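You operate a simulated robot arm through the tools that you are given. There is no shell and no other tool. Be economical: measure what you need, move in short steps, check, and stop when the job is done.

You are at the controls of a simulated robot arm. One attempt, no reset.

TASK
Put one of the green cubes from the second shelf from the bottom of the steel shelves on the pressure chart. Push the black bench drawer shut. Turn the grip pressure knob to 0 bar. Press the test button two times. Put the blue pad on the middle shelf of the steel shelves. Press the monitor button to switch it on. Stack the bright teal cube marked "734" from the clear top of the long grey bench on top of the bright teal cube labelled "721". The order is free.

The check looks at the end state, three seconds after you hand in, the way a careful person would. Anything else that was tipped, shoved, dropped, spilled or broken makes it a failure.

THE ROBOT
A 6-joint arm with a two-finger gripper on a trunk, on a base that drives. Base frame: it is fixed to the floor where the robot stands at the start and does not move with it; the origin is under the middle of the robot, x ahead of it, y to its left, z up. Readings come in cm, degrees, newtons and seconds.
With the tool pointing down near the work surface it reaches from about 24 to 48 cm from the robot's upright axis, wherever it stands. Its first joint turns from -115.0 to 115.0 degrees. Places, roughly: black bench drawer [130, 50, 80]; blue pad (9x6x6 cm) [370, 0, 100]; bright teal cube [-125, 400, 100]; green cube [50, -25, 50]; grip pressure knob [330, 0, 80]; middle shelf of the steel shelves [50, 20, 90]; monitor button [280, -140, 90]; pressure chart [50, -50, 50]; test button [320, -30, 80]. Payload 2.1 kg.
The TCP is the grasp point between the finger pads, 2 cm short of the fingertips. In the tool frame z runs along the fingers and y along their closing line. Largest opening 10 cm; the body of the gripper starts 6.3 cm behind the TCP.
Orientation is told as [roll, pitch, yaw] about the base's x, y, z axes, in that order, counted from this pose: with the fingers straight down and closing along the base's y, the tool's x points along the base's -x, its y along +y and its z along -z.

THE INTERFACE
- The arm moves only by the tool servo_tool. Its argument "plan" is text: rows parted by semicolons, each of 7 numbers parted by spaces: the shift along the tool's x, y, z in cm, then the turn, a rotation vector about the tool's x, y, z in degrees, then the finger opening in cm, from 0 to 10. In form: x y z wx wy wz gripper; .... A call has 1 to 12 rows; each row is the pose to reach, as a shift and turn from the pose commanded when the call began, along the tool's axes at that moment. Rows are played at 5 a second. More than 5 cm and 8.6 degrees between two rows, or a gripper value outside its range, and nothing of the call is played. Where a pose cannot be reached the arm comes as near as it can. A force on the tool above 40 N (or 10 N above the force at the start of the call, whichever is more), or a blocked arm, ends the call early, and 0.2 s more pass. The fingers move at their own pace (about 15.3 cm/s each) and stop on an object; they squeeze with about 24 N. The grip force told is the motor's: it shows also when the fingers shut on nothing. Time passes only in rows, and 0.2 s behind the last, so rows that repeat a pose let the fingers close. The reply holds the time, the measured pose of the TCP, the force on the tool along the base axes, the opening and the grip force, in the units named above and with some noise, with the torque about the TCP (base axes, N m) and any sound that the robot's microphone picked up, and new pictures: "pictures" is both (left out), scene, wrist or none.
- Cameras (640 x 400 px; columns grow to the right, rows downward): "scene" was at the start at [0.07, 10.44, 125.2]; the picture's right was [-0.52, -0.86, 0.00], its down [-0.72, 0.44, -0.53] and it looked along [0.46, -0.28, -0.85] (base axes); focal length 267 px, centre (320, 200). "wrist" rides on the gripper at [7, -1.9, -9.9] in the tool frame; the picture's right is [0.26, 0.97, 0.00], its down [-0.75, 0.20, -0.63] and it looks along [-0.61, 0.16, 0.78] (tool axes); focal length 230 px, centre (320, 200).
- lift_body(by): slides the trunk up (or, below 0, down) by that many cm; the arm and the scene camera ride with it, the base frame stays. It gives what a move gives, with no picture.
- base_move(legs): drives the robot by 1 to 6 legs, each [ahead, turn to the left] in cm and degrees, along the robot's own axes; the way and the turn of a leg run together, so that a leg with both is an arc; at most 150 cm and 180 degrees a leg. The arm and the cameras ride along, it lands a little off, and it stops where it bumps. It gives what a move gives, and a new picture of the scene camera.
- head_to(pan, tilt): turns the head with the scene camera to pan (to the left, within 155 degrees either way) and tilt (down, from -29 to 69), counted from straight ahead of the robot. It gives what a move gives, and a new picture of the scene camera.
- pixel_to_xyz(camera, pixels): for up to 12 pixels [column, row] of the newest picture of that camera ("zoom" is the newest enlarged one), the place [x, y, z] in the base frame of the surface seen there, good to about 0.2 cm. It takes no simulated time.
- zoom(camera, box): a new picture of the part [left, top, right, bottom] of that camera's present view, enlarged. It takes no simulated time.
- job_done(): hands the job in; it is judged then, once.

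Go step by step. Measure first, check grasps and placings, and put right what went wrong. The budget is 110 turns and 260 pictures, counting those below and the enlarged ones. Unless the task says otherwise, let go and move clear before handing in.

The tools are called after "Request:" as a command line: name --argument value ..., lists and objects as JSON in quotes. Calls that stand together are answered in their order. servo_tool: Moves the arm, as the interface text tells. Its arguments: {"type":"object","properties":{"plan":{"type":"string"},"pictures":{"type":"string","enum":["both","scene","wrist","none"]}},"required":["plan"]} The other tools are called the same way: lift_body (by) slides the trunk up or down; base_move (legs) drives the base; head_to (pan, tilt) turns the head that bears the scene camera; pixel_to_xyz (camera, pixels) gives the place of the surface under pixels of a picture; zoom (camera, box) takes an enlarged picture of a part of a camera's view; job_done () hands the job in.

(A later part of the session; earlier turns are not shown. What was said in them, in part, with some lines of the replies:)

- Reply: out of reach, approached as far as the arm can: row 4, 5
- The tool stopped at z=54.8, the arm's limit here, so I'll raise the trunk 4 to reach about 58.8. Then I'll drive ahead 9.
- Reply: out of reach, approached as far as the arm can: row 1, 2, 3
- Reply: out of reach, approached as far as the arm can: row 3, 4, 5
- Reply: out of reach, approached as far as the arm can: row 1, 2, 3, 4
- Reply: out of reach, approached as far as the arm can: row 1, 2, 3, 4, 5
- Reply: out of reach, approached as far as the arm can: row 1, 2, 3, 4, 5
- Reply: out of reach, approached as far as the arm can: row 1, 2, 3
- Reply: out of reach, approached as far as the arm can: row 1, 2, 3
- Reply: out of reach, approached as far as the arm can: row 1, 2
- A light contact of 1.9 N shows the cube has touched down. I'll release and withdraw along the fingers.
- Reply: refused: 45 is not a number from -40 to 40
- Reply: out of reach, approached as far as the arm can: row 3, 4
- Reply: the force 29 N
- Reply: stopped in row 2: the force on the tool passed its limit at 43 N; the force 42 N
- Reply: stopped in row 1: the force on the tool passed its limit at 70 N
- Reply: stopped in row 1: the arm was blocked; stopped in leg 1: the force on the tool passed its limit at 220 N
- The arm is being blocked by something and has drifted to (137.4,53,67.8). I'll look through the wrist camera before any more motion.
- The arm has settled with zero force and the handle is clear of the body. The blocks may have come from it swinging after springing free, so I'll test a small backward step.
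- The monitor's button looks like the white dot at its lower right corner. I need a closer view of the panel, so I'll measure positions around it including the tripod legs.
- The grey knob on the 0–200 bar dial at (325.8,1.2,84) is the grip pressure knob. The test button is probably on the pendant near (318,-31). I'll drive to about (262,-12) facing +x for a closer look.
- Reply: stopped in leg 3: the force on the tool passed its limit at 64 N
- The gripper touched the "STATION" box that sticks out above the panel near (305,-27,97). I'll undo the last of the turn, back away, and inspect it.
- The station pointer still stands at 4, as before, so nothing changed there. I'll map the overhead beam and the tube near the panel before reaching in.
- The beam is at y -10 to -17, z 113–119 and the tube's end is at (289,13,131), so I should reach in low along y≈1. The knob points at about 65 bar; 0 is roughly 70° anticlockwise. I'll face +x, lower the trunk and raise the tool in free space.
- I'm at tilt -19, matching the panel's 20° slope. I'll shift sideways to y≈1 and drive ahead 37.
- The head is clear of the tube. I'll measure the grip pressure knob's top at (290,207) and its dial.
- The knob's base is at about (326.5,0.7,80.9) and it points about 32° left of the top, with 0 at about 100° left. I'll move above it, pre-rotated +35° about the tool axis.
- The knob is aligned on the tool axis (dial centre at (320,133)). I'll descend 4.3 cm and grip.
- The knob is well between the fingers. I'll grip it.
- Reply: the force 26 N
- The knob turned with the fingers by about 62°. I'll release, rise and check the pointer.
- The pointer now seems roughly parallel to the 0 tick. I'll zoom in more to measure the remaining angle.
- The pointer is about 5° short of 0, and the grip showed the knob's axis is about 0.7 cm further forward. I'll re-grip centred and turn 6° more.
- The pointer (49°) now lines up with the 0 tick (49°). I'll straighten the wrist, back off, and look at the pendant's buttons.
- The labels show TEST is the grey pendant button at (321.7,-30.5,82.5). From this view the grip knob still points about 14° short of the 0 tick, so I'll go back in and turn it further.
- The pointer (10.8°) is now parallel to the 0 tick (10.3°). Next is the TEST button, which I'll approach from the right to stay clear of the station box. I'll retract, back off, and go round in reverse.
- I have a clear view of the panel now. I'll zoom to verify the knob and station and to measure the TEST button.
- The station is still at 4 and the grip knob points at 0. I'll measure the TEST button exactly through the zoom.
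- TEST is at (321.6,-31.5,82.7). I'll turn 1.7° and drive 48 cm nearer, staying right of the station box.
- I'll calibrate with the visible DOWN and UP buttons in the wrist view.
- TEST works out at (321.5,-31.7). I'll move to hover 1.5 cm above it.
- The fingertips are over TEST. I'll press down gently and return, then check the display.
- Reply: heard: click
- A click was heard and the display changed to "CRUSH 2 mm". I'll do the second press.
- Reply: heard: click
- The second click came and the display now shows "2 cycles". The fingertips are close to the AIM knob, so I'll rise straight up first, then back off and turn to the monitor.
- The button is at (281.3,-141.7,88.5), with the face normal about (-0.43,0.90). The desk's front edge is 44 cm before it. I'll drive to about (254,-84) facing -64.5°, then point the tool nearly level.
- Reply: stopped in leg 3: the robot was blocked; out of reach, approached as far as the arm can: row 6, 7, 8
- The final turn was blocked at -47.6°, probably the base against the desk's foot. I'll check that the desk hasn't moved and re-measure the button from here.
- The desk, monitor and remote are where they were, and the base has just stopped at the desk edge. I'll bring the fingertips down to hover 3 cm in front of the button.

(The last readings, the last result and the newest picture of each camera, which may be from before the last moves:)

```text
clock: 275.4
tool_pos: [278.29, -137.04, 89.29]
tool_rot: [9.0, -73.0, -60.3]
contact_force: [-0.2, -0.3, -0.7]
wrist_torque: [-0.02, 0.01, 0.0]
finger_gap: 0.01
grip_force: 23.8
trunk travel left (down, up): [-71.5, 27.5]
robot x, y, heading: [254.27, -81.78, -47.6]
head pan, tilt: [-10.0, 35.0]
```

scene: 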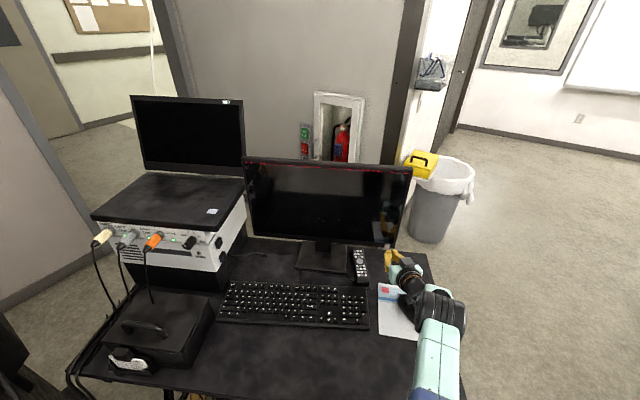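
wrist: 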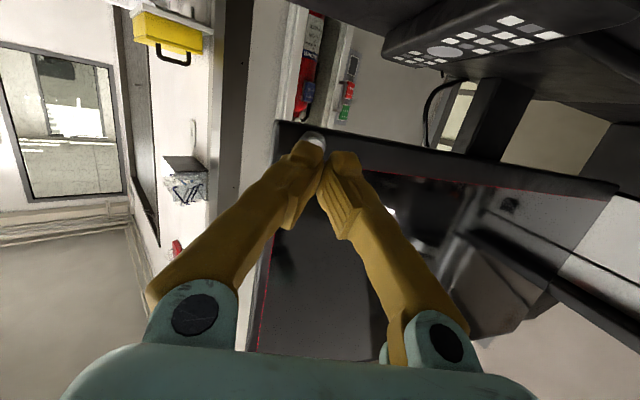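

The button shows just above the fingertip at (315,140) in the wrist view. I'll measure it.

Request:
zoom --camera "wrist" --box '[260, 100, 380, 200]'

Request:
pixel_to_xyz --camera "wrist" --pixels '[[315, 139], [316, 143], [312, 136], [295, 135], [340, 142], [330, 135]]'

```text
4.00 times, centred on (320, 150) of wrist
```

zoom: 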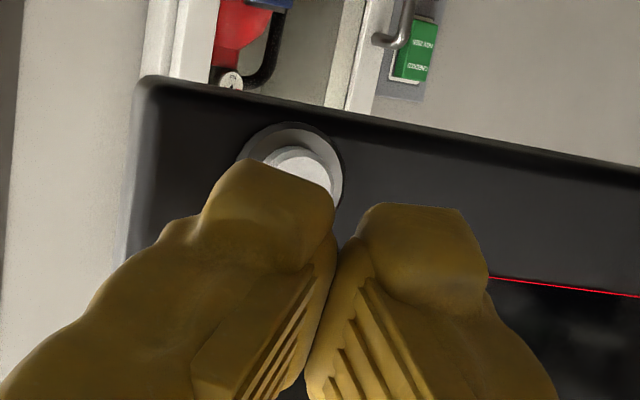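

```text
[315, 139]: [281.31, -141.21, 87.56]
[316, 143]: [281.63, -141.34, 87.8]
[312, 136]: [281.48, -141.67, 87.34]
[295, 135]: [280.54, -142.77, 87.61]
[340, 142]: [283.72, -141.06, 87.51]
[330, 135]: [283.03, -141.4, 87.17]
```

The button's centre is about (281.4,-141.3,88.1). I'll press it with the leading upper edge of the fingertips, moving along the tool axis.

Request:
servo_tool --plan "0.3 0.4 1 0 0 0 0; 0.3 0.4 2 0 0 0 0; 0.3 0.4 2.7 0 0 0 0; 0.3 0.4 3.1 0 0 0 0; 0.3 0.4 3.4 0 0 0 0; 0.3 0.4 3.6 0 0 0 0" --pictures "both"

```text
clock: 276.8
tool_pos: [280.97, -139.29, 88.11]
tool_rot: [9.0, -73.1, -60.3]
contact_force: [-0.6, 0.3, 0.0]
wrist_torque: [-0.02, -0.02, -0.01]
finger_gap: 0.02
grip_force: 24.0
trunk travel left (down, up): [-71.5, 27.5]
robot x, y, heading: [254.42, -82.09, -47.8]
head pan, tilt: [-10.0, 35.0]
```

scene: 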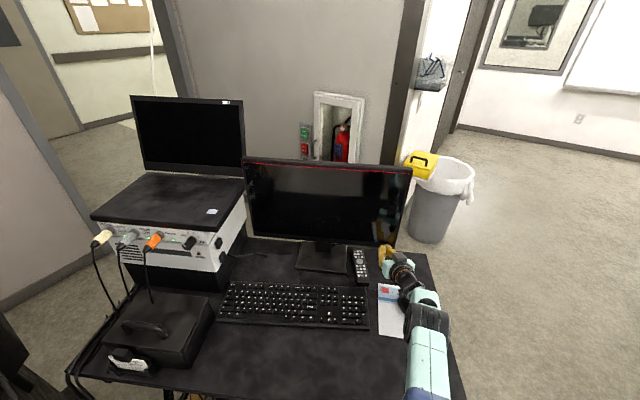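
wrist: 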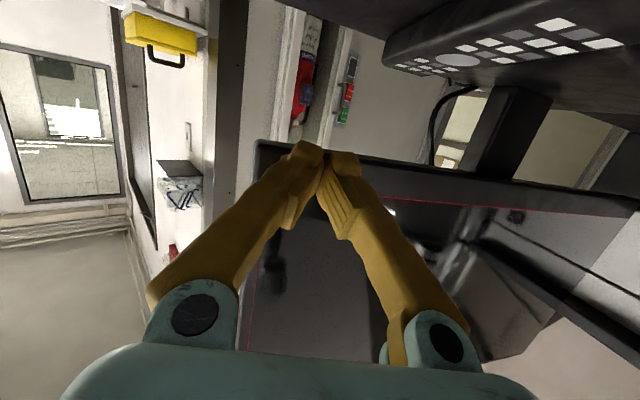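

There's no contact force yet, so I'll continue a few millimetres at a time.

Request:
servo_tool --plan "0 -0.2 0.3 0 0 0 0; 0 -0.2 0.6 0 0 0 0; 0 -0.2 0.6 0 0 0 0" --pictures "wrist"

Request:
zoom --camera "wrist" --box '[250, 110, 370, 210]'

Request:
zoom --camera "scene" --box '[350, 210, 440, 300]'

```text
clock: 277.6
tool_pos: [281.08, -139.62, 88.05]
tool_rot: [9.3, -73.1, -60.4]
contact_force: [-1.5, 0.4, 0.9]
wrist_torque: [-0.06, -0.04, -0.01]
finger_gap: 0.01
grip_force: 23.9
trunk travel left (down, up): [-71.5, 27.5]
robot x, y, heading: [253.87, -82.4, -47.6]
head pan, tilt: [-10.0, 35.0]
heard: click
```

wrist: 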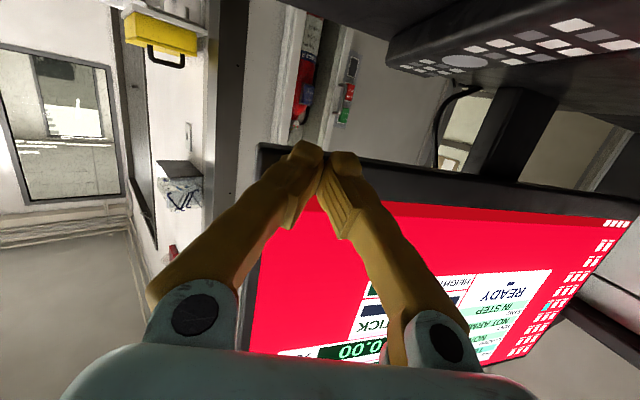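

```text
4.00 times, centred on (310, 160) of wrist
```

zoom: 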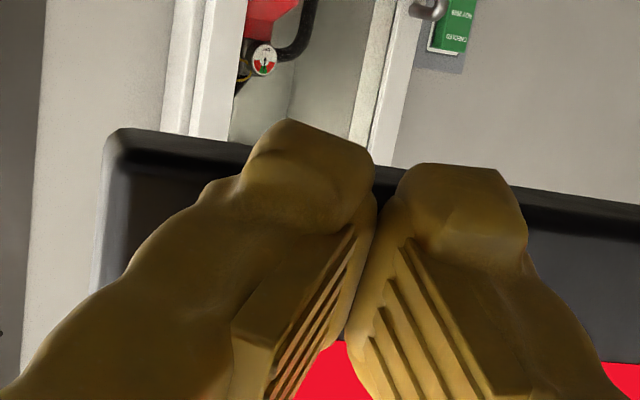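

```text
4.44 times, centred on (395, 255) of scene
```

zoom: 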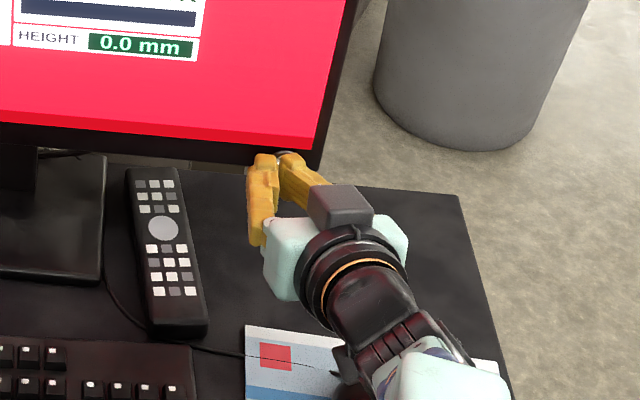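

Click, and the monitor is on. I'll retreat straight back and drive clear of the desk.

Request:
servo_tool --plan "0 0 -1.5 0 0 0 0; 0 0 -5 0 0 0 0; -3 0 -9 0 0 0 0; -6 0 -13 0 0 0 0; -6 0 -13 0 0 0 0" --pictures "none"

Request:
base_move --legs '[[-35, 0]]'

Request:
head_to --pan 10 --tilt 25

```text
clock: 278.8
tool_pos: [274.09, -132.0, 97.16]
tool_rot: [8.9, -73.1, -60.2]
contact_force: [0.0, -0.9, -1.0]
wrist_torque: [0.02, 0.01, -0.01]
finger_gap: 0.0
grip_force: 23.6
trunk travel left (down, up): [-71.5, 27.5]
robot x, y, heading: [253.87, -81.88, -48.0]
head pan, tilt: [-10.0, 35.0]
```

```text
clock: 281.0
tool_pos: [250.7, -106.04, 97.19]
tool_rot: [9.4, -73.0, -60.1]
contact_force: [-0.2, -0.6, 0.3]
wrist_torque: [0.0, -0.01, 0.02]
finger_gap: 0.0
grip_force: 24.0
trunk travel left (down, up): [-71.5, 27.5]
robot x, y, heading: [230.13, -55.86, -47.0]
head pan, tilt: [-10.0, 35.0]
```

scene: 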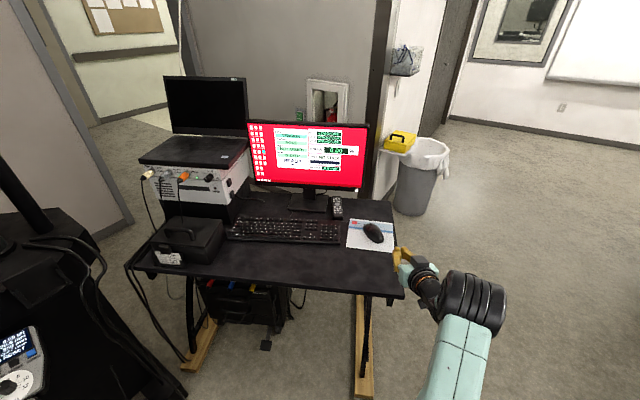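

```text
clock: 281.9
tool_pos: [250.74, -106.02, 97.13]
tool_rot: [9.4, -73.1, -60.1]
contact_force: [0.4, -0.2, 0.2]
wrist_torque: [0.01, 0.03, -0.01]
finger_gap: 0.0
grip_force: 23.7
trunk travel left (down, up): [-71.5, 27.5]
robot x, y, heading: [230.18, -56.11, -47.0]
head pan, tilt: [10.0, 25.0]
```

scene: 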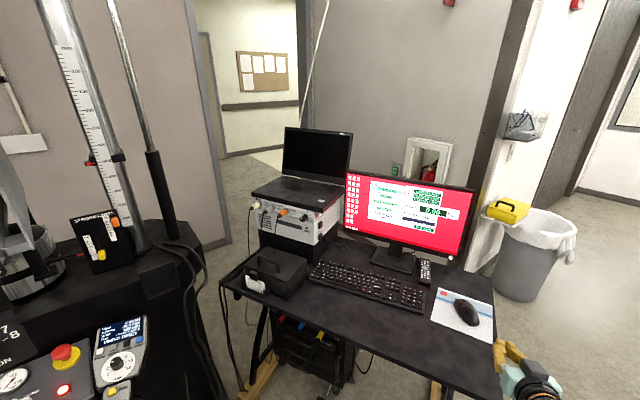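

The desk is in order and the screen is on. I'll bring the tool back to near vertical, then drive to the left side of the rig to find access to the blue pad.

Request:
servo_tool --plan "-0.6 0.5 -1.9 0 8 0 0; -1.2 1 -3.8 0 16 0 0; -1.8 1.5 -5.7 0 24 0 0; -2.4 2 -7.6 0 32 0 0; -3 2.5 -9.5 0 40 0 0; -3.6 3 -11.4 0 48 0 0; -4.2 3.6 -13.3 0 56 0 0; -4.2 3.6 -13.3 0 56 0 0" --pictures "none"

Request:
base_move --legs '[[0, 137], [150, 0], [25, 0], [0, -105]]'

Request:
head_to --pan 0 --tilt 22

```text
clock: 283.7
tool_pos: [245.94, -94.96, 105.23]
tool_rot: [2.8, -17.2, -51.9]
contact_force: [0.4, 0.4, 0.1]
wrist_torque: [-0.02, -0.02, -0.01]
finger_gap: 0.0
grip_force: 23.9
trunk travel left (down, up): [-71.5, 27.5]
robot x, y, heading: [230.52, -56.13, -47.3]
head pan, tilt: [10.0, 25.0]
```

```text
clock: 302.6
tool_pos: [260.55, 94.53, 105.07]
tool_rot: [2.9, -17.2, -17.4]
contact_force: [0.0, -0.9, 0.1]
wrist_torque: [0.0, 0.02, 0.0]
finger_gap: 0.0
grip_force: 23.8
trunk travel left (down, up): [-71.5, 27.5]
robot x, y, heading: [225.65, 117.72, -12.8]
head pan, tilt: [10.0, 25.0]
```

scene: 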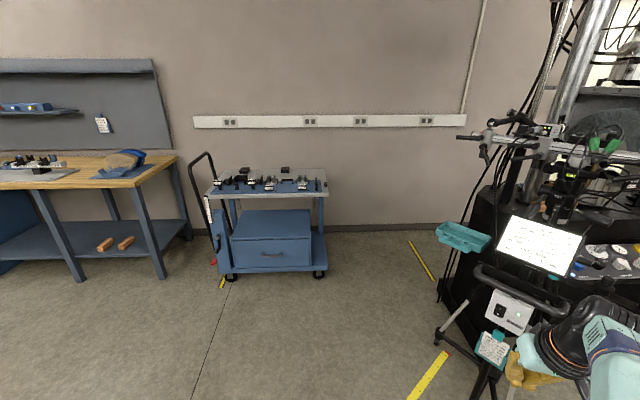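

```text
clock: 303.3
tool_pos: [260.48, 94.41, 105.19]
tool_rot: [2.8, -17.2, -17.6]
contact_force: [-0.1, 0.2, -0.7]
wrist_torque: [-0.01, 0.01, -0.01]
finger_gap: 0.0
grip_force: 23.8
trunk travel left (down, up): [-71.5, 27.5]
robot x, y, heading: [225.75, 117.77, -12.6]
head pan, tilt: [0.0, 22.0]
```

scene: 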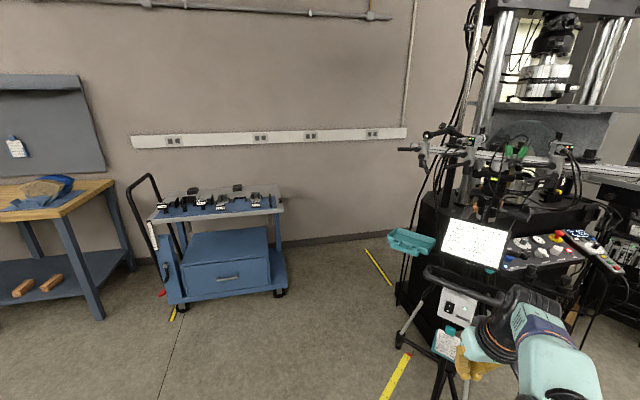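

There's open floor to the left of the rig. I'll measure the rig table's left edge, the tray, the cart and the wall.

Request:
pixel_to_xyz --camera "scene" --pixels '[[398, 300], [420, 205], [430, 200], [410, 240], [390, 240], [432, 250], [285, 290], [310, 225], [375, 270], [405, 320], [345, 250], [440, 185]]'

Request:
zoom --camera "scene" --box '[370, 110, 560, 280]'

```text
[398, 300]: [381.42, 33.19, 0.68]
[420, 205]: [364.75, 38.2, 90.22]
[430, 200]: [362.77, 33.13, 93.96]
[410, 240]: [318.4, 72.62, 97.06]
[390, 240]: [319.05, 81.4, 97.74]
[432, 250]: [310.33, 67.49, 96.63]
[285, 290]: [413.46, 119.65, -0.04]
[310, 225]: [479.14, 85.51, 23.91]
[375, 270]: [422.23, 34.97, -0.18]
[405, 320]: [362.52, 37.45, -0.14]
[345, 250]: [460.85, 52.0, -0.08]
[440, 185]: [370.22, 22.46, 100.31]
```

```text
2.35 times, centred on (465, 195) of scene
```

zoom: 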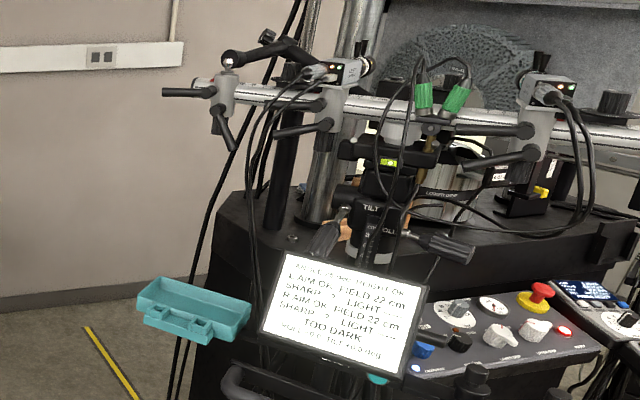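

The rig's left edge is at y≈38. I'll drive round to about (365,97) facing the rig from its left and look at the pad.

Request:
base_move --legs '[[0, 12.7], [105, 0], [0, -32], [40, 0], [0, -58]]'

Request:
head_to --pan 0 --tilt 25

Request:
zoom --camera "scene" --box '[220, 130, 420, 255]'

```text
clock: 315.9
tool_pos: [353.09, 58.02, 105.13]
tool_rot: [2.9, -17.3, -94.8]
contact_force: [-0.4, 0.1, -0.1]
wrist_torque: [-0.03, 0.0, -0.03]
finger_gap: 0.03
grip_force: 24.0
trunk travel left (down, up): [-71.5, 27.5]
robot x, y, heading: [368.28, 96.81, -90.0]
head pan, tilt: [0.0, 22.0]
```

scene: 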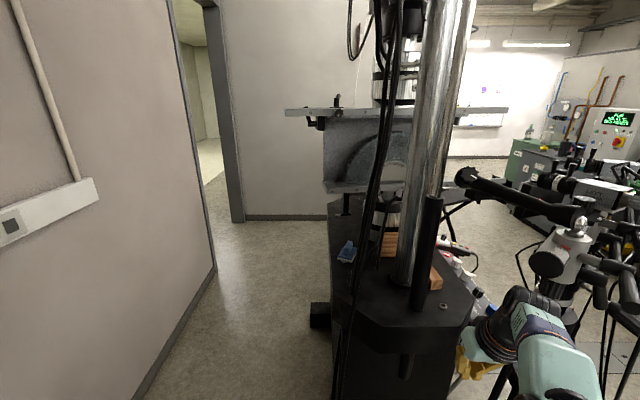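

```text
clock: 316.5
tool_pos: [353.0, 58.1, 105.06]
tool_rot: [2.7, -17.4, -94.7]
contact_force: [-0.3, 1.2, -0.7]
wrist_torque: [0.03, 0.01, -0.03]
finger_gap: 0.02
grip_force: 24.0
trunk travel left (down, up): [-71.5, 27.5]
robot x, y, heading: [367.7, 96.73, -90.1]
head pan, tilt: [0.0, 25.0]
```

scene: 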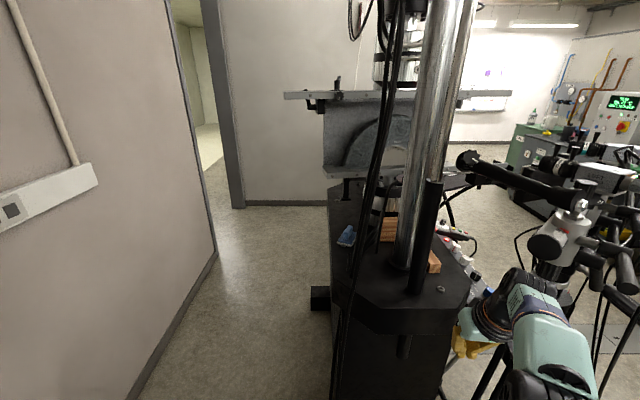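

```text
3.20 times, centred on (320, 192) of scene
```

zoom: 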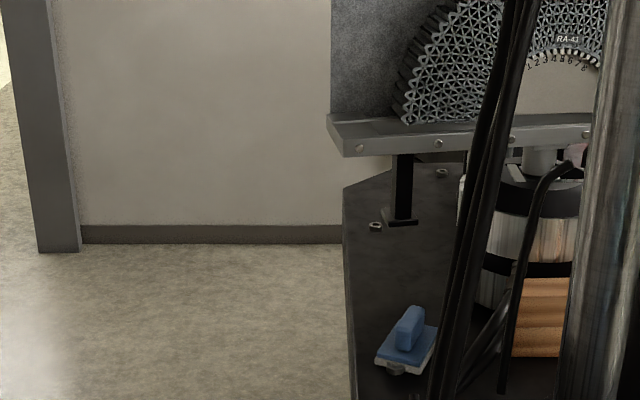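

The pad at (347,238) sits near the rig's rear edge, with open floor between the rig and the wall. I'll measure this for an approach from behind.

Request:
pixel_to_xyz --camera "scene" --pixels '[[347, 232], [345, 240], [353, 232], [338, 242], [318, 297], [313, 308], [335, 200], [332, 240], [333, 380], [180, 320], [230, 208], [330, 280]]'

Request:
zoom --camera "scene" --box '[320, 180, 400, 280]'

```text
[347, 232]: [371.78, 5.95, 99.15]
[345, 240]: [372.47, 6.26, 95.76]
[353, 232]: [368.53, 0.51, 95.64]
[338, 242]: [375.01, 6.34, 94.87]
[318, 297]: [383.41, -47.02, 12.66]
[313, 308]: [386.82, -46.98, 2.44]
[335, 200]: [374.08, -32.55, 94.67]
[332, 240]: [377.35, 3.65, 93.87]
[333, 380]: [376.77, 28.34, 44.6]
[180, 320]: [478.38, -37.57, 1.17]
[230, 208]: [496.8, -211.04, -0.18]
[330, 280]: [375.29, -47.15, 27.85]
```

```text
4.00 times, centred on (360, 230) of scene
```

zoom: 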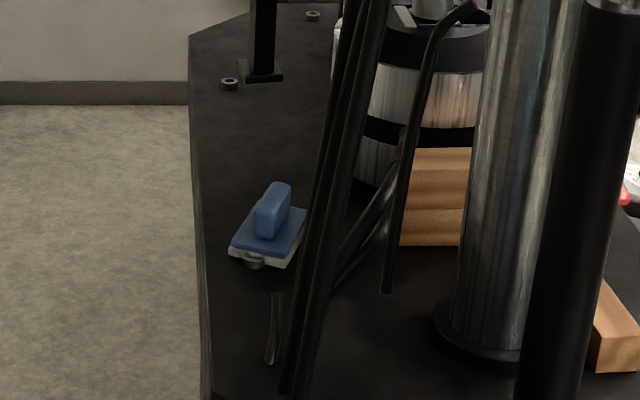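

The pad is at (372,4.5) on the table (z≈94) with the rear edge at x≈377, and the wall is at x≈478. I'll tuck the tool in to the centre, then drive around to (424,5) and face -x.

Request:
servo_tool --plan "2 4 -0.6 0 0 0 0; 4 8 -1.2 0 0 0 0; 6 12 -1.8 0 0 0 0; 8 15 -2.3 0 0 0 0; 8 15 -2.3 0 0 0 0" --pictures "none"

Request:
base_move --legs '[[0, 65], [62, 0], [0, -65]]'

```text
clock: 317.7
tool_pos: [368.58, 65.38, 105.48]
tool_rot: [2.9, -17.3, -94.8]
contact_force: [-0.7, -0.4, 0.4]
wrist_torque: [-0.03, -0.02, -0.02]
finger_gap: 0.0
grip_force: 24.0
trunk travel left (down, up): [-71.5, 27.5]
robot x, y, heading: [367.95, 96.83, -90.1]
head pan, tilt: [0.0, 25.0]
```

```text
clock: 327.0
tool_pos: [424.14, 39.41, 105.58]
tool_rot: [2.8, -17.3, -96.3]
contact_force: [0.8, -0.2, 0.4]
wrist_torque: [-0.03, -0.01, 0.01]
finger_gap: 0.0
grip_force: 24.3
trunk travel left (down, up): [-71.5, 27.5]
robot x, y, heading: [424.13, 71.24, -91.1]
head pan, tilt: [0.0, 25.0]
5 turns are left
```

scene: 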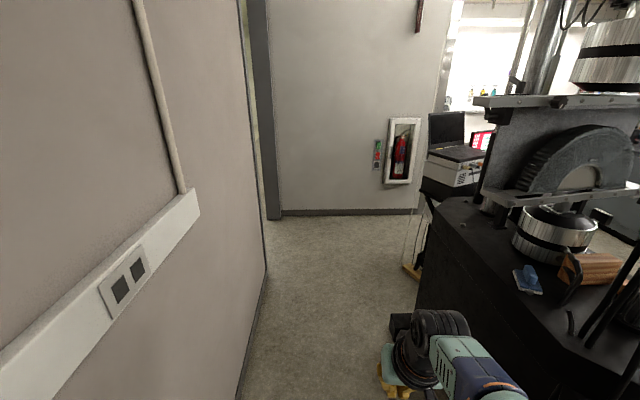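

Only 5 turns remain, so I'll batch. I'll measure the pad at (528,280) from here, drive behind the rig to face it with the tool hovering near it, and sample the wrist view.

Request:
pixel_to_xyz --camera "scene" --pixels '[[514, 272], [523, 291], [542, 293], [535, 266], [525, 267], [532, 264], [528, 275], [537, 284], [518, 280], [565, 280], [572, 300], [555, 310]]'

Request:
zoom --camera "scene" --box '[490, 240, 600, 340]'

Request:
base_move --legs '[[65, 0], [0, -89], [13.5, 0]]'

Request:
servo_tool --plan "0 0 0 0 0 0 8; 0 0 0 0 0 0 8" --pictures "both"

Request:
pixel_to_xyz --camera "wrist" --pixels '[[270, 140], [300, 140], [330, 140], [360, 140], [270, 170], [300, 170], [330, 170], [360, 170], [270, 200], [300, 200], [330, 200], [360, 200]]'

Request:
pixel_to_xyz --camera "wrist" --pixels '[[285, 155], [315, 155], [345, 155], [285, 185], [315, 185], [345, 185], [285, 215], [315, 215], [345, 215], [285, 230], [315, 230], [345, 230]]'

Request:
zoom --camera "wrist" --box '[230, 100, 410, 260]'

```text
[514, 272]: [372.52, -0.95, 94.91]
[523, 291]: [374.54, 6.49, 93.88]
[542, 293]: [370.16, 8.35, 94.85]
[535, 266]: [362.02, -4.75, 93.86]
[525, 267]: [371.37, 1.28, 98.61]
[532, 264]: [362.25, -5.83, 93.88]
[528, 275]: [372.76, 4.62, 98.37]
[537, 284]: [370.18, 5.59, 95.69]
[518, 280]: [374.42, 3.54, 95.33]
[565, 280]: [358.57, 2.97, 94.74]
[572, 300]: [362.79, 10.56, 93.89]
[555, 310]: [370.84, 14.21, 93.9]
```

```text
4.00 times, centred on (545, 290) of scene
```

zoom: 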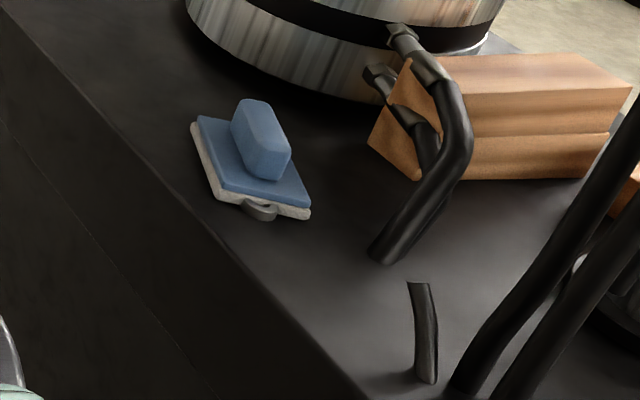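

```text
clock: 335.3
tool_pos: [377.53, 4.65, 105.56]
tool_rot: [2.8, -17.4, 175.4]
contact_force: [0.7, 0.2, -0.1]
wrist_torque: [0.01, 0.0, 0.05]
finger_gap: 0.02
grip_force: 23.8
trunk travel left (down, up): [-71.5, 27.5]
robot x, y, heading: [409.42, 5.19, -179.5]
head pan, tilt: [0.0, 25.0]
```

scene: 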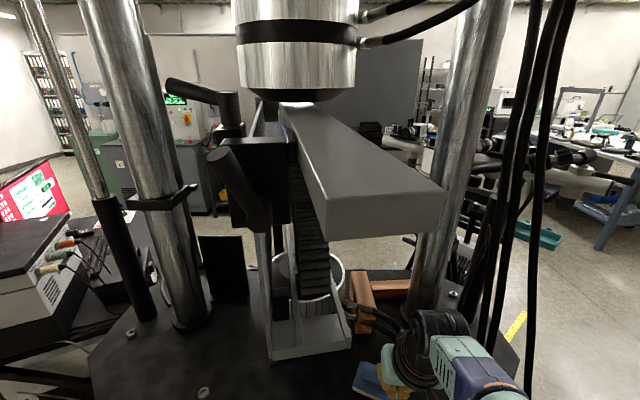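

```text
clock: 335.9
tool_pos: [377.54, 4.74, 105.51]
tool_rot: [2.8, -17.3, 175.5]
contact_force: [0.1, -0.2, -0.3]
wrist_torque: [-0.01, -0.01, 0.03]
finger_gap: 7.99
grip_force: 0.0
trunk travel left (down, up): [-71.5, 27.5]
robot x, y, heading: [409.04, 5.32, -179.7]
head pan, tilt: [0.0, 25.0]
```

scene: 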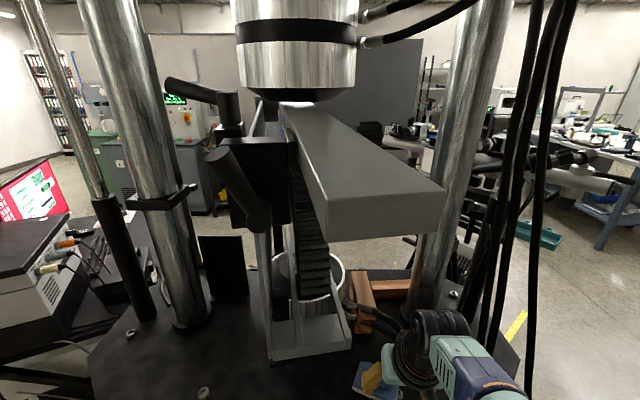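
wrist: 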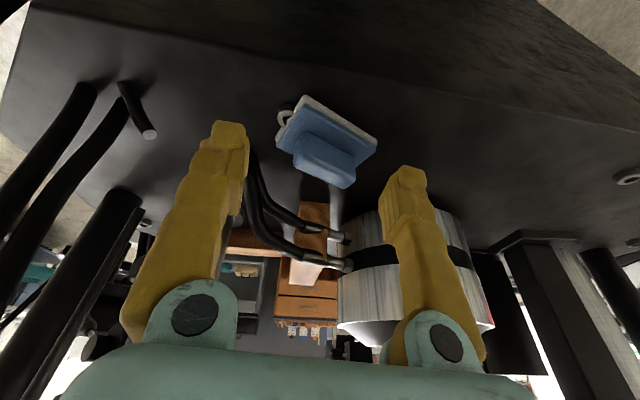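

```text
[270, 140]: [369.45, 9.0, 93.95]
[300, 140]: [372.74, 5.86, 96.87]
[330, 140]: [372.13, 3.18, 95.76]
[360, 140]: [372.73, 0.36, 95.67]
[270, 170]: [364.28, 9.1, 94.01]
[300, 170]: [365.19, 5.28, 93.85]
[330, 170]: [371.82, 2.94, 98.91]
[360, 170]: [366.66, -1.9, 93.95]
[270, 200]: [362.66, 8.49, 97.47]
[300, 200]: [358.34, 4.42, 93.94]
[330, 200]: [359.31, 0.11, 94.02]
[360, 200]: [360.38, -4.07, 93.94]
```

```text
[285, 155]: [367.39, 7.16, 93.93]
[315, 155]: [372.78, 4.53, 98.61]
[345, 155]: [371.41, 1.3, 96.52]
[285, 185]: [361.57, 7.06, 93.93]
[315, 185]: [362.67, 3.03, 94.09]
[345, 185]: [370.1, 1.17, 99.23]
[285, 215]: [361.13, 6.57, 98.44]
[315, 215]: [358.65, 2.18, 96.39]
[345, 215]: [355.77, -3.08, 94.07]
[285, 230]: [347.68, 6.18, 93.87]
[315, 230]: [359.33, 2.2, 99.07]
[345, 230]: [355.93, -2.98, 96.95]
```

```text
2.50 times, centred on (320, 180) of wrist
4 turns are left
```

zoom: 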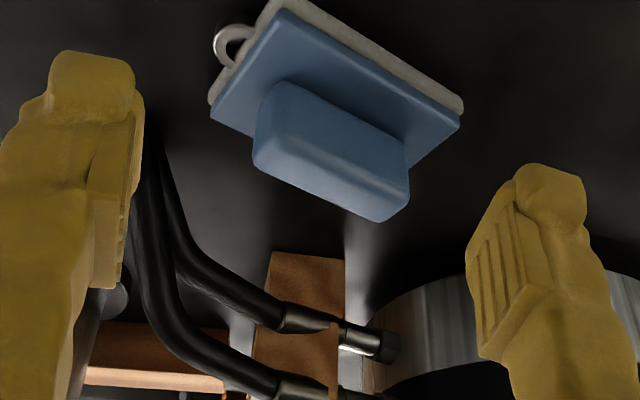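

The handle's centre is about (371.3,3.6), its top is at z 99.2 and its axis is about 17° off y. I'll descend behind it, slide in straddling its ends, grip and lift. Then I'll back out and drive the whole known route to the front of the steel shelves.

Request:
servo_tool --plan "0.71 -0.11 2.29 1.3 -0.2 4.1 9; 1.43 -0.23 4.58 2.6 -0.4 8.3 9; 1.99 -0.31 6.4 3.87 -0.6 12.4 9; -0.88 0.49 7.29 3.87 -0.6 12.4 9; -3.6 1.25 8.14 3.87 -0.6 12.4 9; -3.45 1.22 8.61 3.87 -0.6 12.4 9; -3.45 1.22 8.61 3.87 -0.6 12.4 9; -3.45 1.22 8.61 3.87 -0.6 12.4 7; -3.45 1.22 8.61 3.87 -0.6 12.4 5.5; -3.45 1.22 8.61 3.87 -0.6 12.4 4; -3.45 1.22 8.61 3.87 -0.6 12.4 3; -3.45 1.22 8.61 3.87 -0.6 12.4 3" --pictures "wrist"

Request:
servo_tool --plan "-0.4 0 -1.4 0 0 0 3; -0.9 0 -2.9 0 0 0 3; -1.5 0 -4.8 0 0 0 3; -1.5 0 -4.8 0 0 0 3" --pictures "wrist"

Request:
base_move --legs '[[-14.5, 0], [0, -90], [66, 0], [0, 65], [62, 0]]'

Request:
base_move --legs '[[0, -7], [40, 0], [0, 32], [108, 0], [0, -30], [118, 0]]'

Request:
base_move --legs '[[0, 30], [150, 0], [26, 0], [0, 90], [150, 0], [37, 0]]'

Request:
base_move --legs '[[0, 90]]'

Request:
head_to --pan 0 --tilt 30

Request:
servo_tool --plan "0 0 0 0 0 0 3" --pictures "wrist"

```text
clock: 338.5
tool_pos: [371.54, 3.61, 98.49]
tool_rot: [2.9, -17.3, 162.5]
contact_force: [-0.4, -0.2, 1.8]
wrist_torque: [0.16, -0.03, -0.04]
finger_gap: 6.41
grip_force: 24.0
trunk travel left (down, up): [-71.5, 27.5]
robot x, y, heading: [409.1, 5.0, -179.4]
head pan, tilt: [0.0, 25.0]
```

wrist: 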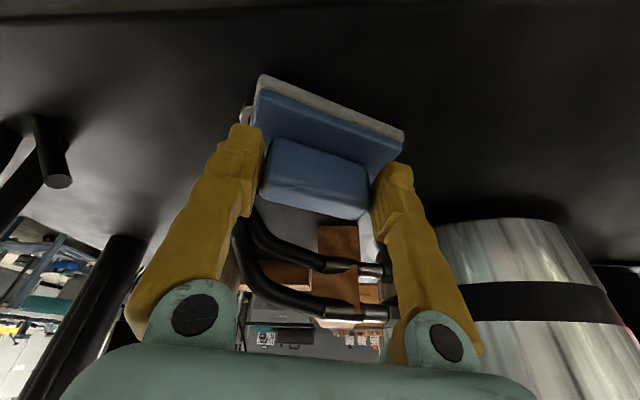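

```text
clock: 339.5
tool_pos: [371.7, 3.73, 103.52]
tool_rot: [2.7, -17.3, 162.4]
contact_force: [1.2, 0.8, -0.2]
wrist_torque: [-0.03, 0.0, 0.02]
finger_gap: 6.36
grip_force: 24.2
trunk travel left (down, up): [-71.5, 27.5]
robot x, y, heading: [408.74, 5.59, -179.8]
head pan, tilt: [0.0, 25.0]
```

wrist: 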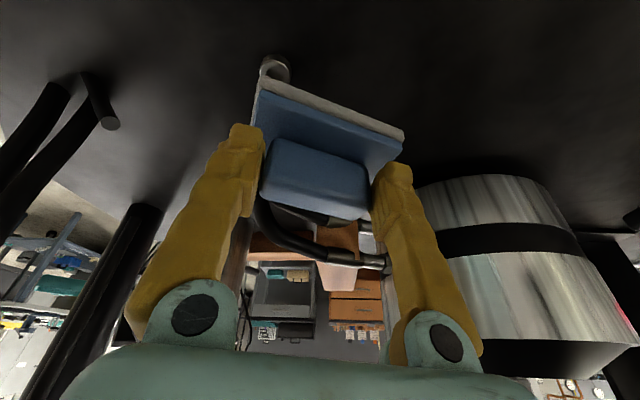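

```text
clock: 353.9
tool_pos: [334.08, 115.41, 103.52]
tool_rot: [2.8, -17.3, 135.3]
contact_force: [0.2, -0.4, 0.1]
wrist_torque: [0.01, -0.03, -0.02]
finger_gap: 6.27
grip_force: 23.9
trunk travel left (down, up): [-71.5, 27.5]
robot x, y, heading: [368.37, 99.71, 153.1]
head pan, tilt: [0.0, 25.0]
```

scene: 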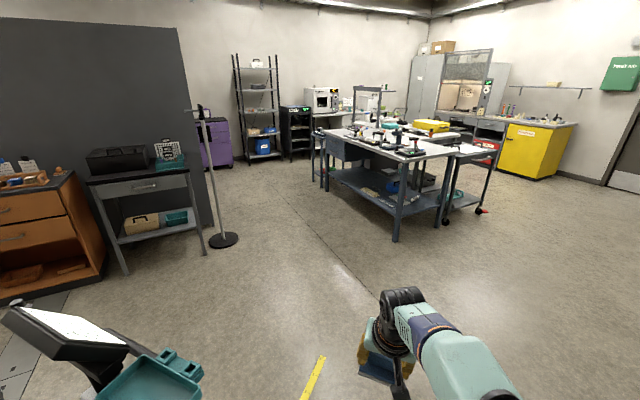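

```text
clock: 370.6
tool_pos: [93.65, 203.59, 103.49]
tool_rot: [2.8, -17.3, 130.7]
contact_force: [0.0, -0.1, -0.6]
wrist_torque: [-0.01, 0.02, 0.0]
finger_gap: 6.2
grip_force: 23.9
trunk travel left (down, up): [-71.5, 27.5]
robot x, y, heading: [126.72, 185.18, 148.7]
head pan, tilt: [0.0, 25.0]
```

scene: 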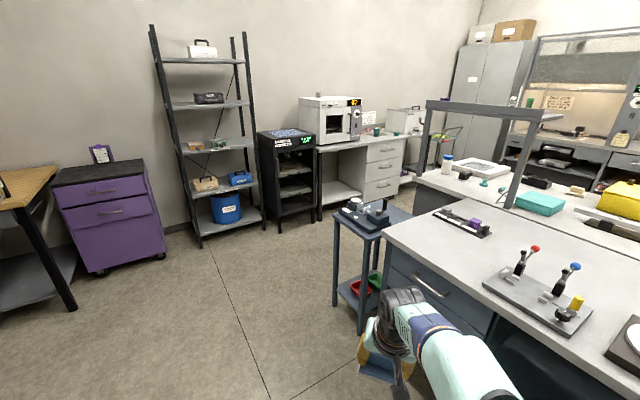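

```text
clock: 393.7
tool_pos: [-59.75, -34.09, 103.48]
tool_rot: [2.8, -17.3, -110.5]
contact_force: [-0.1, 0.6, -0.8]
wrist_torque: [0.02, 0.0, 0.02]
finger_gap: 6.16
grip_force: 23.6
trunk travel left (down, up): [-71.5, 27.5]
robot x, y, heading: [-59.38, 3.31, -92.7]
head pan, tilt: [0.0, 25.0]
```

scene: 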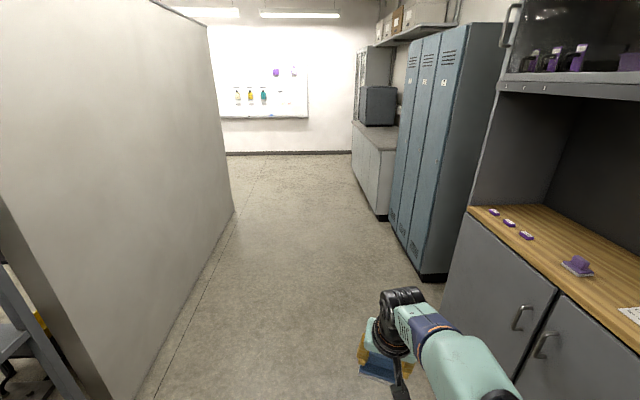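

```text
clock: 397.9
tool_pos: [-21.79, 2.89, 103.51]
tool_rot: [2.7, -17.3, -20.9]
contact_force: [0.5, -0.4, -0.9]
wrist_torque: [-0.01, 0.0, 0.0]
finger_gap: 6.17
grip_force: 24.0
trunk travel left (down, up): [-71.5, 27.5]
robot x, y, heading: [-59.22, 3.45, -2.8]
head pan, tilt: [0.0, 25.0]
```

scene: 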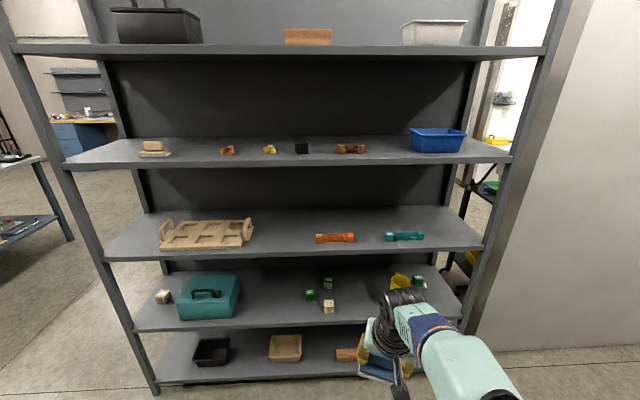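

```text
clock: 398.6
tool_pos: [-21.77, 2.81, 103.56]
tool_rot: [2.7, -17.3, -20.9]
contact_force: [0.8, 0.6, -0.1]
wrist_torque: [0.0, -0.01, -0.02]
finger_gap: 6.18
grip_force: 24.0
trunk travel left (down, up): [-71.5, 27.5]
robot x, y, heading: [-59.47, 3.3, -3.2]
head pan, tilt: [0.0, 30.0]
```

scene: 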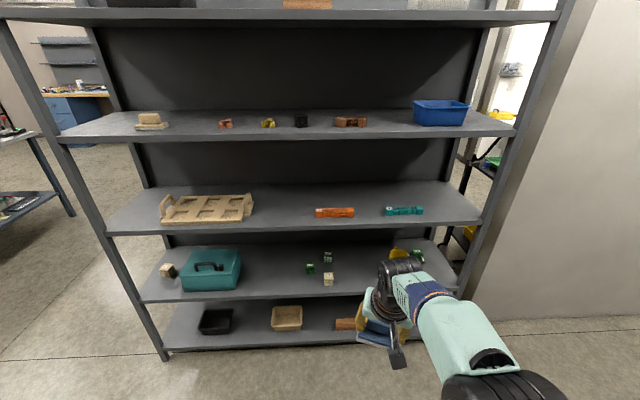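

```text
clock: 399.0
tool_pos: [-21.86, 2.91, 103.49]
tool_rot: [2.8, -17.3, -20.8]
contact_force: [1.2, 0.8, 0.2]
wrist_torque: [0.0, 0.02, -0.02]
finger_gap: 6.18
grip_force: 23.8
trunk travel left (down, up): [-71.5, 27.5]
robot x, y, heading: [-59.27, 3.51, -3.1]
head pan, tilt: [0.0, 30.0]
3 turns are left
```

wrist: 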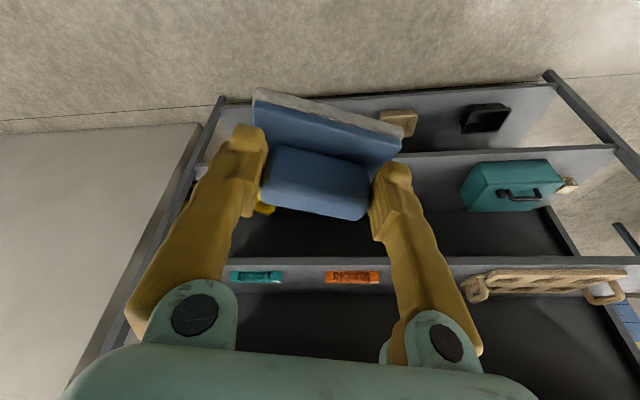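

The pad is held securely and I'm at (-59,3) before the shelves. The free spot is on the middle shelf right of the teal block, around (47,-44). I'll line up there, lower the trunk so the arm fits the bay, extend, advance to just outside the shelf edge and sample the teal block's position.

Request:
base_move --legs '[[0, -86.9], [48.6, 0], [0, 90]]'

Request:
lift_body --by -6.3

Request:
servo_tool --plan "-3.03 1.02 0.94 0 0 0 3; -6.06 2.04 1.89 0 0 0 3; -9.09 3.06 2.83 0 0 0 3; -9.09 3.06 2.83 0 0 0 3" --pictures "none"

Request:
base_move --legs '[[34, 0]]'

Request:
head_to --pan 0 --tilt 38

Request:
pixel_to_xyz --camera "scene" --pixels '[[250, 198], [265, 198], [280, 198], [295, 198], [305, 198], [315, 198], [325, 198], [335, 198], [345, 198], [355, 198], [300, 205], [330, 205]]'

Request:
pixel_to_xyz --camera "scene" --pixels '[[265, 190], [285, 190], [305, 190], [325, 190], [345, 190], [265, 206], [285, 206], [315, 206], [345, 206], [320, 60], [320, 75], [320, 90]]'

Request:
servo_tool --plan "0 0 0 0 0 0 3" --pictures "wrist"

```text
clock: 409.4
tool_pos: [-22.48, -41.73, 103.41]
tool_rot: [2.7, -17.3, -16.9]
contact_force: [0.5, 0.2, -0.8]
wrist_torque: [-0.01, -0.02, -0.01]
finger_gap: 6.15
grip_force: 24.3
trunk travel left (down, up): [-71.5, 27.5]
robot x, y, heading: [-59.65, -43.81, 1.0]
head pan, tilt: [0.0, 30.0]
```

scene: 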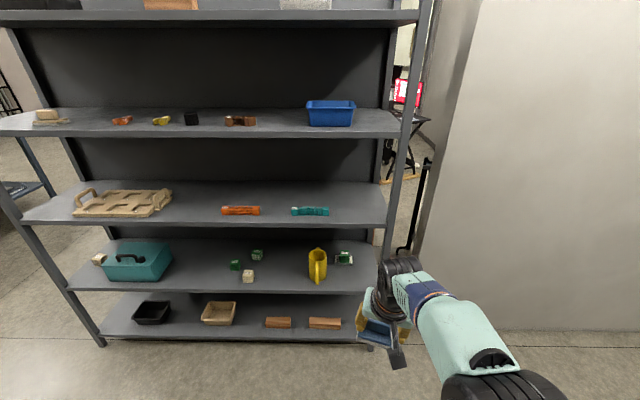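

```text
clock: 410.4
tool_pos: [-22.45, -41.81, 97.33]
tool_rot: [2.8, -17.4, -16.9]
contact_force: [0.3, 0.9, 0.1]
wrist_torque: [-0.02, -0.02, 0.0]
finger_gap: 6.17
grip_force: 24.1
trunk travel left (down, up): [-65.2, 33.8]
robot x, y, heading: [-59.8, -43.69, 1.1]
head pan, tilt: [0.0, 30.0]
```

```text
clock: 411.4
tool_pos: [-12.5, -41.47, 97.32]
tool_rot: [2.8, -17.3, -16.9]
contact_force: [-0.6, -0.2, -0.4]
wrist_torque: [0.02, 0.01, 0.02]
finger_gap: 6.16
grip_force: 23.8
trunk travel left (down, up): [-65.2, 33.8]
robot x, y, heading: [-60.03, -43.79, 1.0]
head pan, tilt: [0.0, 30.0]
```

```text
clock: 413.7
tool_pos: [21.54, -41.0, 97.34]
tool_rot: [2.8, -17.3, -16.8]
contact_force: [0.6, 0.4, 0.0]
wrist_torque: [0.0, -0.02, -0.05]
finger_gap: 6.18
grip_force: 23.4
trunk travel left (down, up): [-65.2, 33.8]
robot x, y, heading: [-26.06, -43.3, 0.9]
head pan, tilt: [0.0, 30.0]
```

scene: 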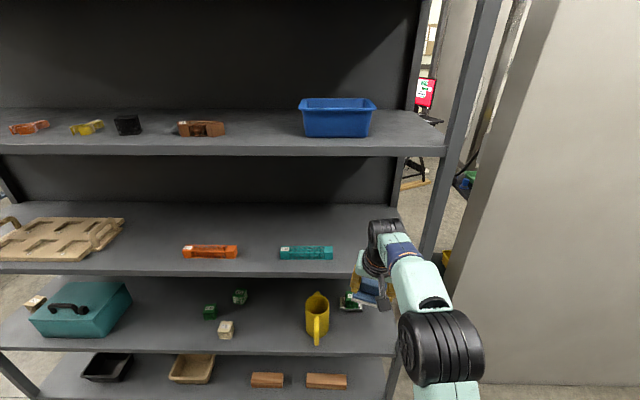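

```text
clock: 414.4
tool_pos: [21.42, -40.8, 97.25]
tool_rot: [2.7, -17.3, -16.9]
contact_force: [0.7, -0.2, -1.1]
wrist_torque: [0.0, 0.0, 0.0]
finger_gap: 6.17
grip_force: 23.7
trunk travel left (down, up): [-65.2, 33.8]
robot x, y, heading: [-25.94, -43.13, 1.2]
head pan, tilt: [0.0, 38.0]
```

scene: 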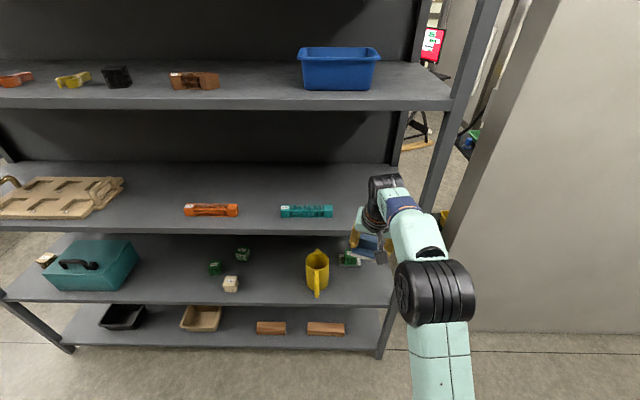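

```text
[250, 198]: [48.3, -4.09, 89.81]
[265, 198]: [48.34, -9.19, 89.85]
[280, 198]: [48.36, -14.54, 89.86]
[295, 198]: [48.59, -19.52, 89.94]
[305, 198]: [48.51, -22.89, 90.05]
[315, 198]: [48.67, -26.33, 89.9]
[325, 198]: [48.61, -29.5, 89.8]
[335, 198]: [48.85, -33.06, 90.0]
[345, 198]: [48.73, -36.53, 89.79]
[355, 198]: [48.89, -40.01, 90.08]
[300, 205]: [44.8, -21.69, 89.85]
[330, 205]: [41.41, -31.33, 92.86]
```

```text
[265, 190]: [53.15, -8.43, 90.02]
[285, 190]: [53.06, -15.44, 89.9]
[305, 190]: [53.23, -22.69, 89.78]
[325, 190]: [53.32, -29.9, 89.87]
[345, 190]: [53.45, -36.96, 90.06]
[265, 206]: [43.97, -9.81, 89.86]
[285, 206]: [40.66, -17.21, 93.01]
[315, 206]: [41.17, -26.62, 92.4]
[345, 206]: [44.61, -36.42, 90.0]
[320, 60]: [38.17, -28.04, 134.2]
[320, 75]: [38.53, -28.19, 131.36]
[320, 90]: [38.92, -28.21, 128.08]
```

```text
clock: 414.8
tool_pos: [21.47, -41.0, 97.33]
tool_rot: [2.8, -17.4, -16.8]
contact_force: [-0.4, -0.4, -0.9]
wrist_torque: [-0.04, -0.01, 0.0]
finger_gap: 6.16
grip_force: 24.2
trunk travel left (down, up): [-65.2, 33.8]
robot x, y, heading: [-25.81, -43.02, 1.0]
head pan, tilt: [0.0, 38.0]
2 turns are left
```

wrist: 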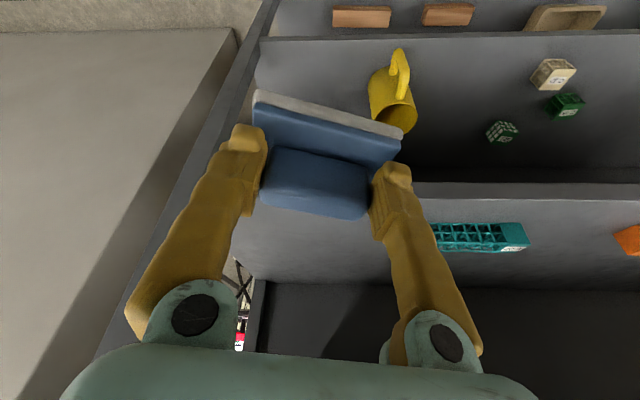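

The teal block ends at y≈-33 and the shelf spot around (47,-41) is clear. I'll drive in 25.5, lower the pad 2.9 to the shelf, release, lift the fingers just clear of the handle, withdraw, back away and take a check picture.

Request:
base_move --legs '[[25.5, 0]]'

Request:
servo_tool --plan "0.3 -0.05 0.95 0 0 0 3; 0.6 -0.1 1.9 0 0 0 3; 0.77 -0.12 2.5 0 0 0 3; 0.86 -0.14 2.77 0 0 0 3; 0.86 -0.14 2.77 0 0 0 3" --pictures "wrist"

Request:
servo_tool --plan "0 0 0 0 0 0 7; 0 0 0 0 0 0 9; 0 0 0 0 0 0 9; -0.33 0.05 -1.05 0 0 0 9; -0.66 0.1 -2.1 0 0 0 9; -0.98 0.15 -3.15 0 0 0 9; 1.9 0.15 -4.04 0 0 0 9; 4.75 0.15 -4.93 0 0 0 9; 4.75 0.15 -4.93 0 0 0 9" --pictures "wrist"

Request:
base_move --legs '[[-45, 0]]'

Request:
head_to --pan 0 --tilt 32

Request:
zoom --camera "scene" --box '[260, 130, 440, 260]'

```text
clock: 416.6
tool_pos: [46.83, -40.37, 97.43]
tool_rot: [2.8, -17.2, -16.7]
contact_force: [-0.8, -0.2, -0.7]
wrist_torque: [0.02, 0.01, -0.01]
finger_gap: 6.21
grip_force: 23.9
trunk travel left (down, up): [-65.2, 33.8]
robot x, y, heading: [-0.48, -42.59, 1.0]
head pan, tilt: [0.0, 38.0]
```

scene: 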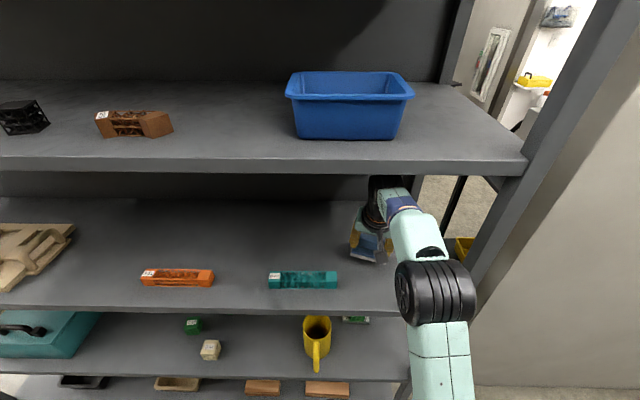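

```text
clock: 417.8
tool_pos: [46.84, -40.34, 94.48]
tool_rot: [2.9, -17.6, -16.5]
contact_force: [4.2, 3.5, 14.5]
wrist_torque: [-0.45, 0.09, 0.1]
finger_gap: 6.19
grip_force: 24.5
trunk travel left (down, up): [-65.2, 33.8]
robot x, y, heading: [-0.79, -43.17, 1.3]
head pan, tilt: [0.0, 38.0]
```

wrist: 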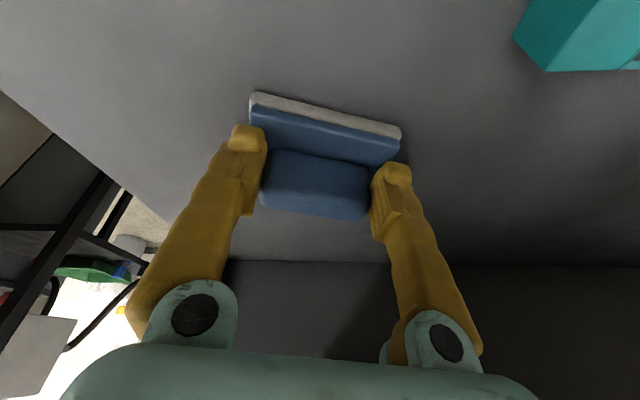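

```text
clock: 419.8
tool_pos: [41.03, -38.89, 97.74]
tool_rot: [2.8, -17.3, -16.7]
contact_force: [-0.4, 0.2, -0.4]
wrist_torque: [0.0, 0.0, 0.03]
finger_gap: 9.02
grip_force: 0.0
trunk travel left (down, up): [-65.2, 33.8]
robot x, y, heading: [-0.5, -42.44, 1.0]
head pan, tilt: [0.0, 38.0]
```

wrist: 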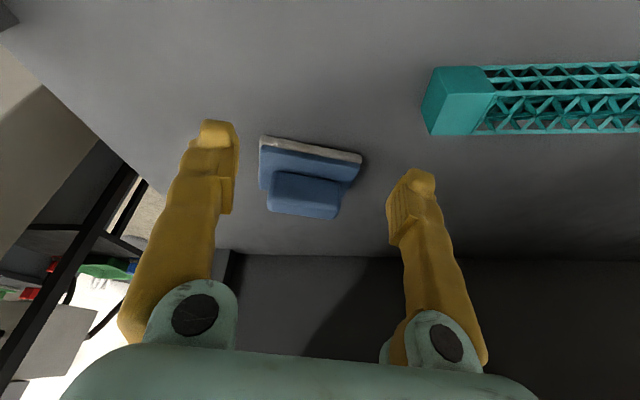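

```text
clock: 422.5
tool_pos: [-3.03, -39.92, 97.77]
tool_rot: [2.7, -17.3, -16.7]
contact_force: [-0.2, -0.5, -0.6]
wrist_torque: [0.01, -0.03, 0.02]
finger_gap: 8.99
grip_force: 0.0
trunk travel left (down, up): [-65.2, 33.8]
robot x, y, heading: [-44.75, -43.69, 1.2]
head pan, tilt: [0.0, 38.0]
```

scene: 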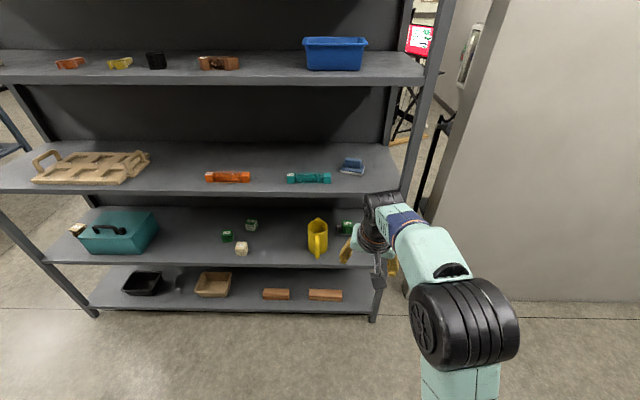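

```text
clock: 423.1
tool_pos: [-3.15, -39.78, 97.81]
tool_rot: [2.9, -17.4, -16.7]
contact_force: [-0.2, 0.4, -0.3]
wrist_torque: [-0.01, 0.01, 0.0]
finger_gap: 9.01
grip_force: 0.0
trunk travel left (down, up): [-65.2, 33.8]
robot x, y, heading: [-44.62, -43.58, 1.0]
head pan, tilt: [0.0, 32.0]
```

scene: 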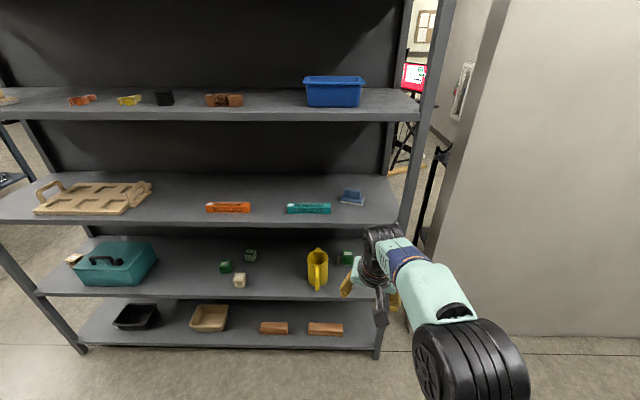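

```text
3.08 times, centred on (350, 195) of scene
1 turns are left
```

zoom: 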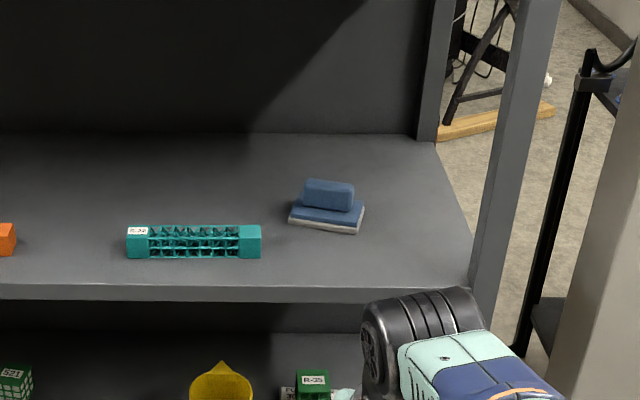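

The blue pad lies flat on the middle shelf at zoom (327,205), the R-35 cube is still on the chart, the monitor is on, and the arm is clear, so I'm handing in.

Request:
job_done

```text
The job is handed in.
```

All seven tasks are done and handed in:

- **Green cube:** "R-35" is on the pressure chart.
- **Drawer:** the black bench drawer is shut. The fingers hung on its handle and sprang free, but the drawer stayed shut and nothing on the bench moved.
- **Grip pressure knob:** it points at 0 bar, judged by eye against the 0 tick.
- **Test button:** pressed twice, with a click each time and the display changing.
- **Blue pad:** it lies flat on the middle shelf.
- **Monitor:** it is switched on.
- **Teal cubes:** "734" is stacked on "721".

On the way in, the gripper bumped the "STATION" box above the control panel with up to 64 N. Its dial still points at 4, as before.
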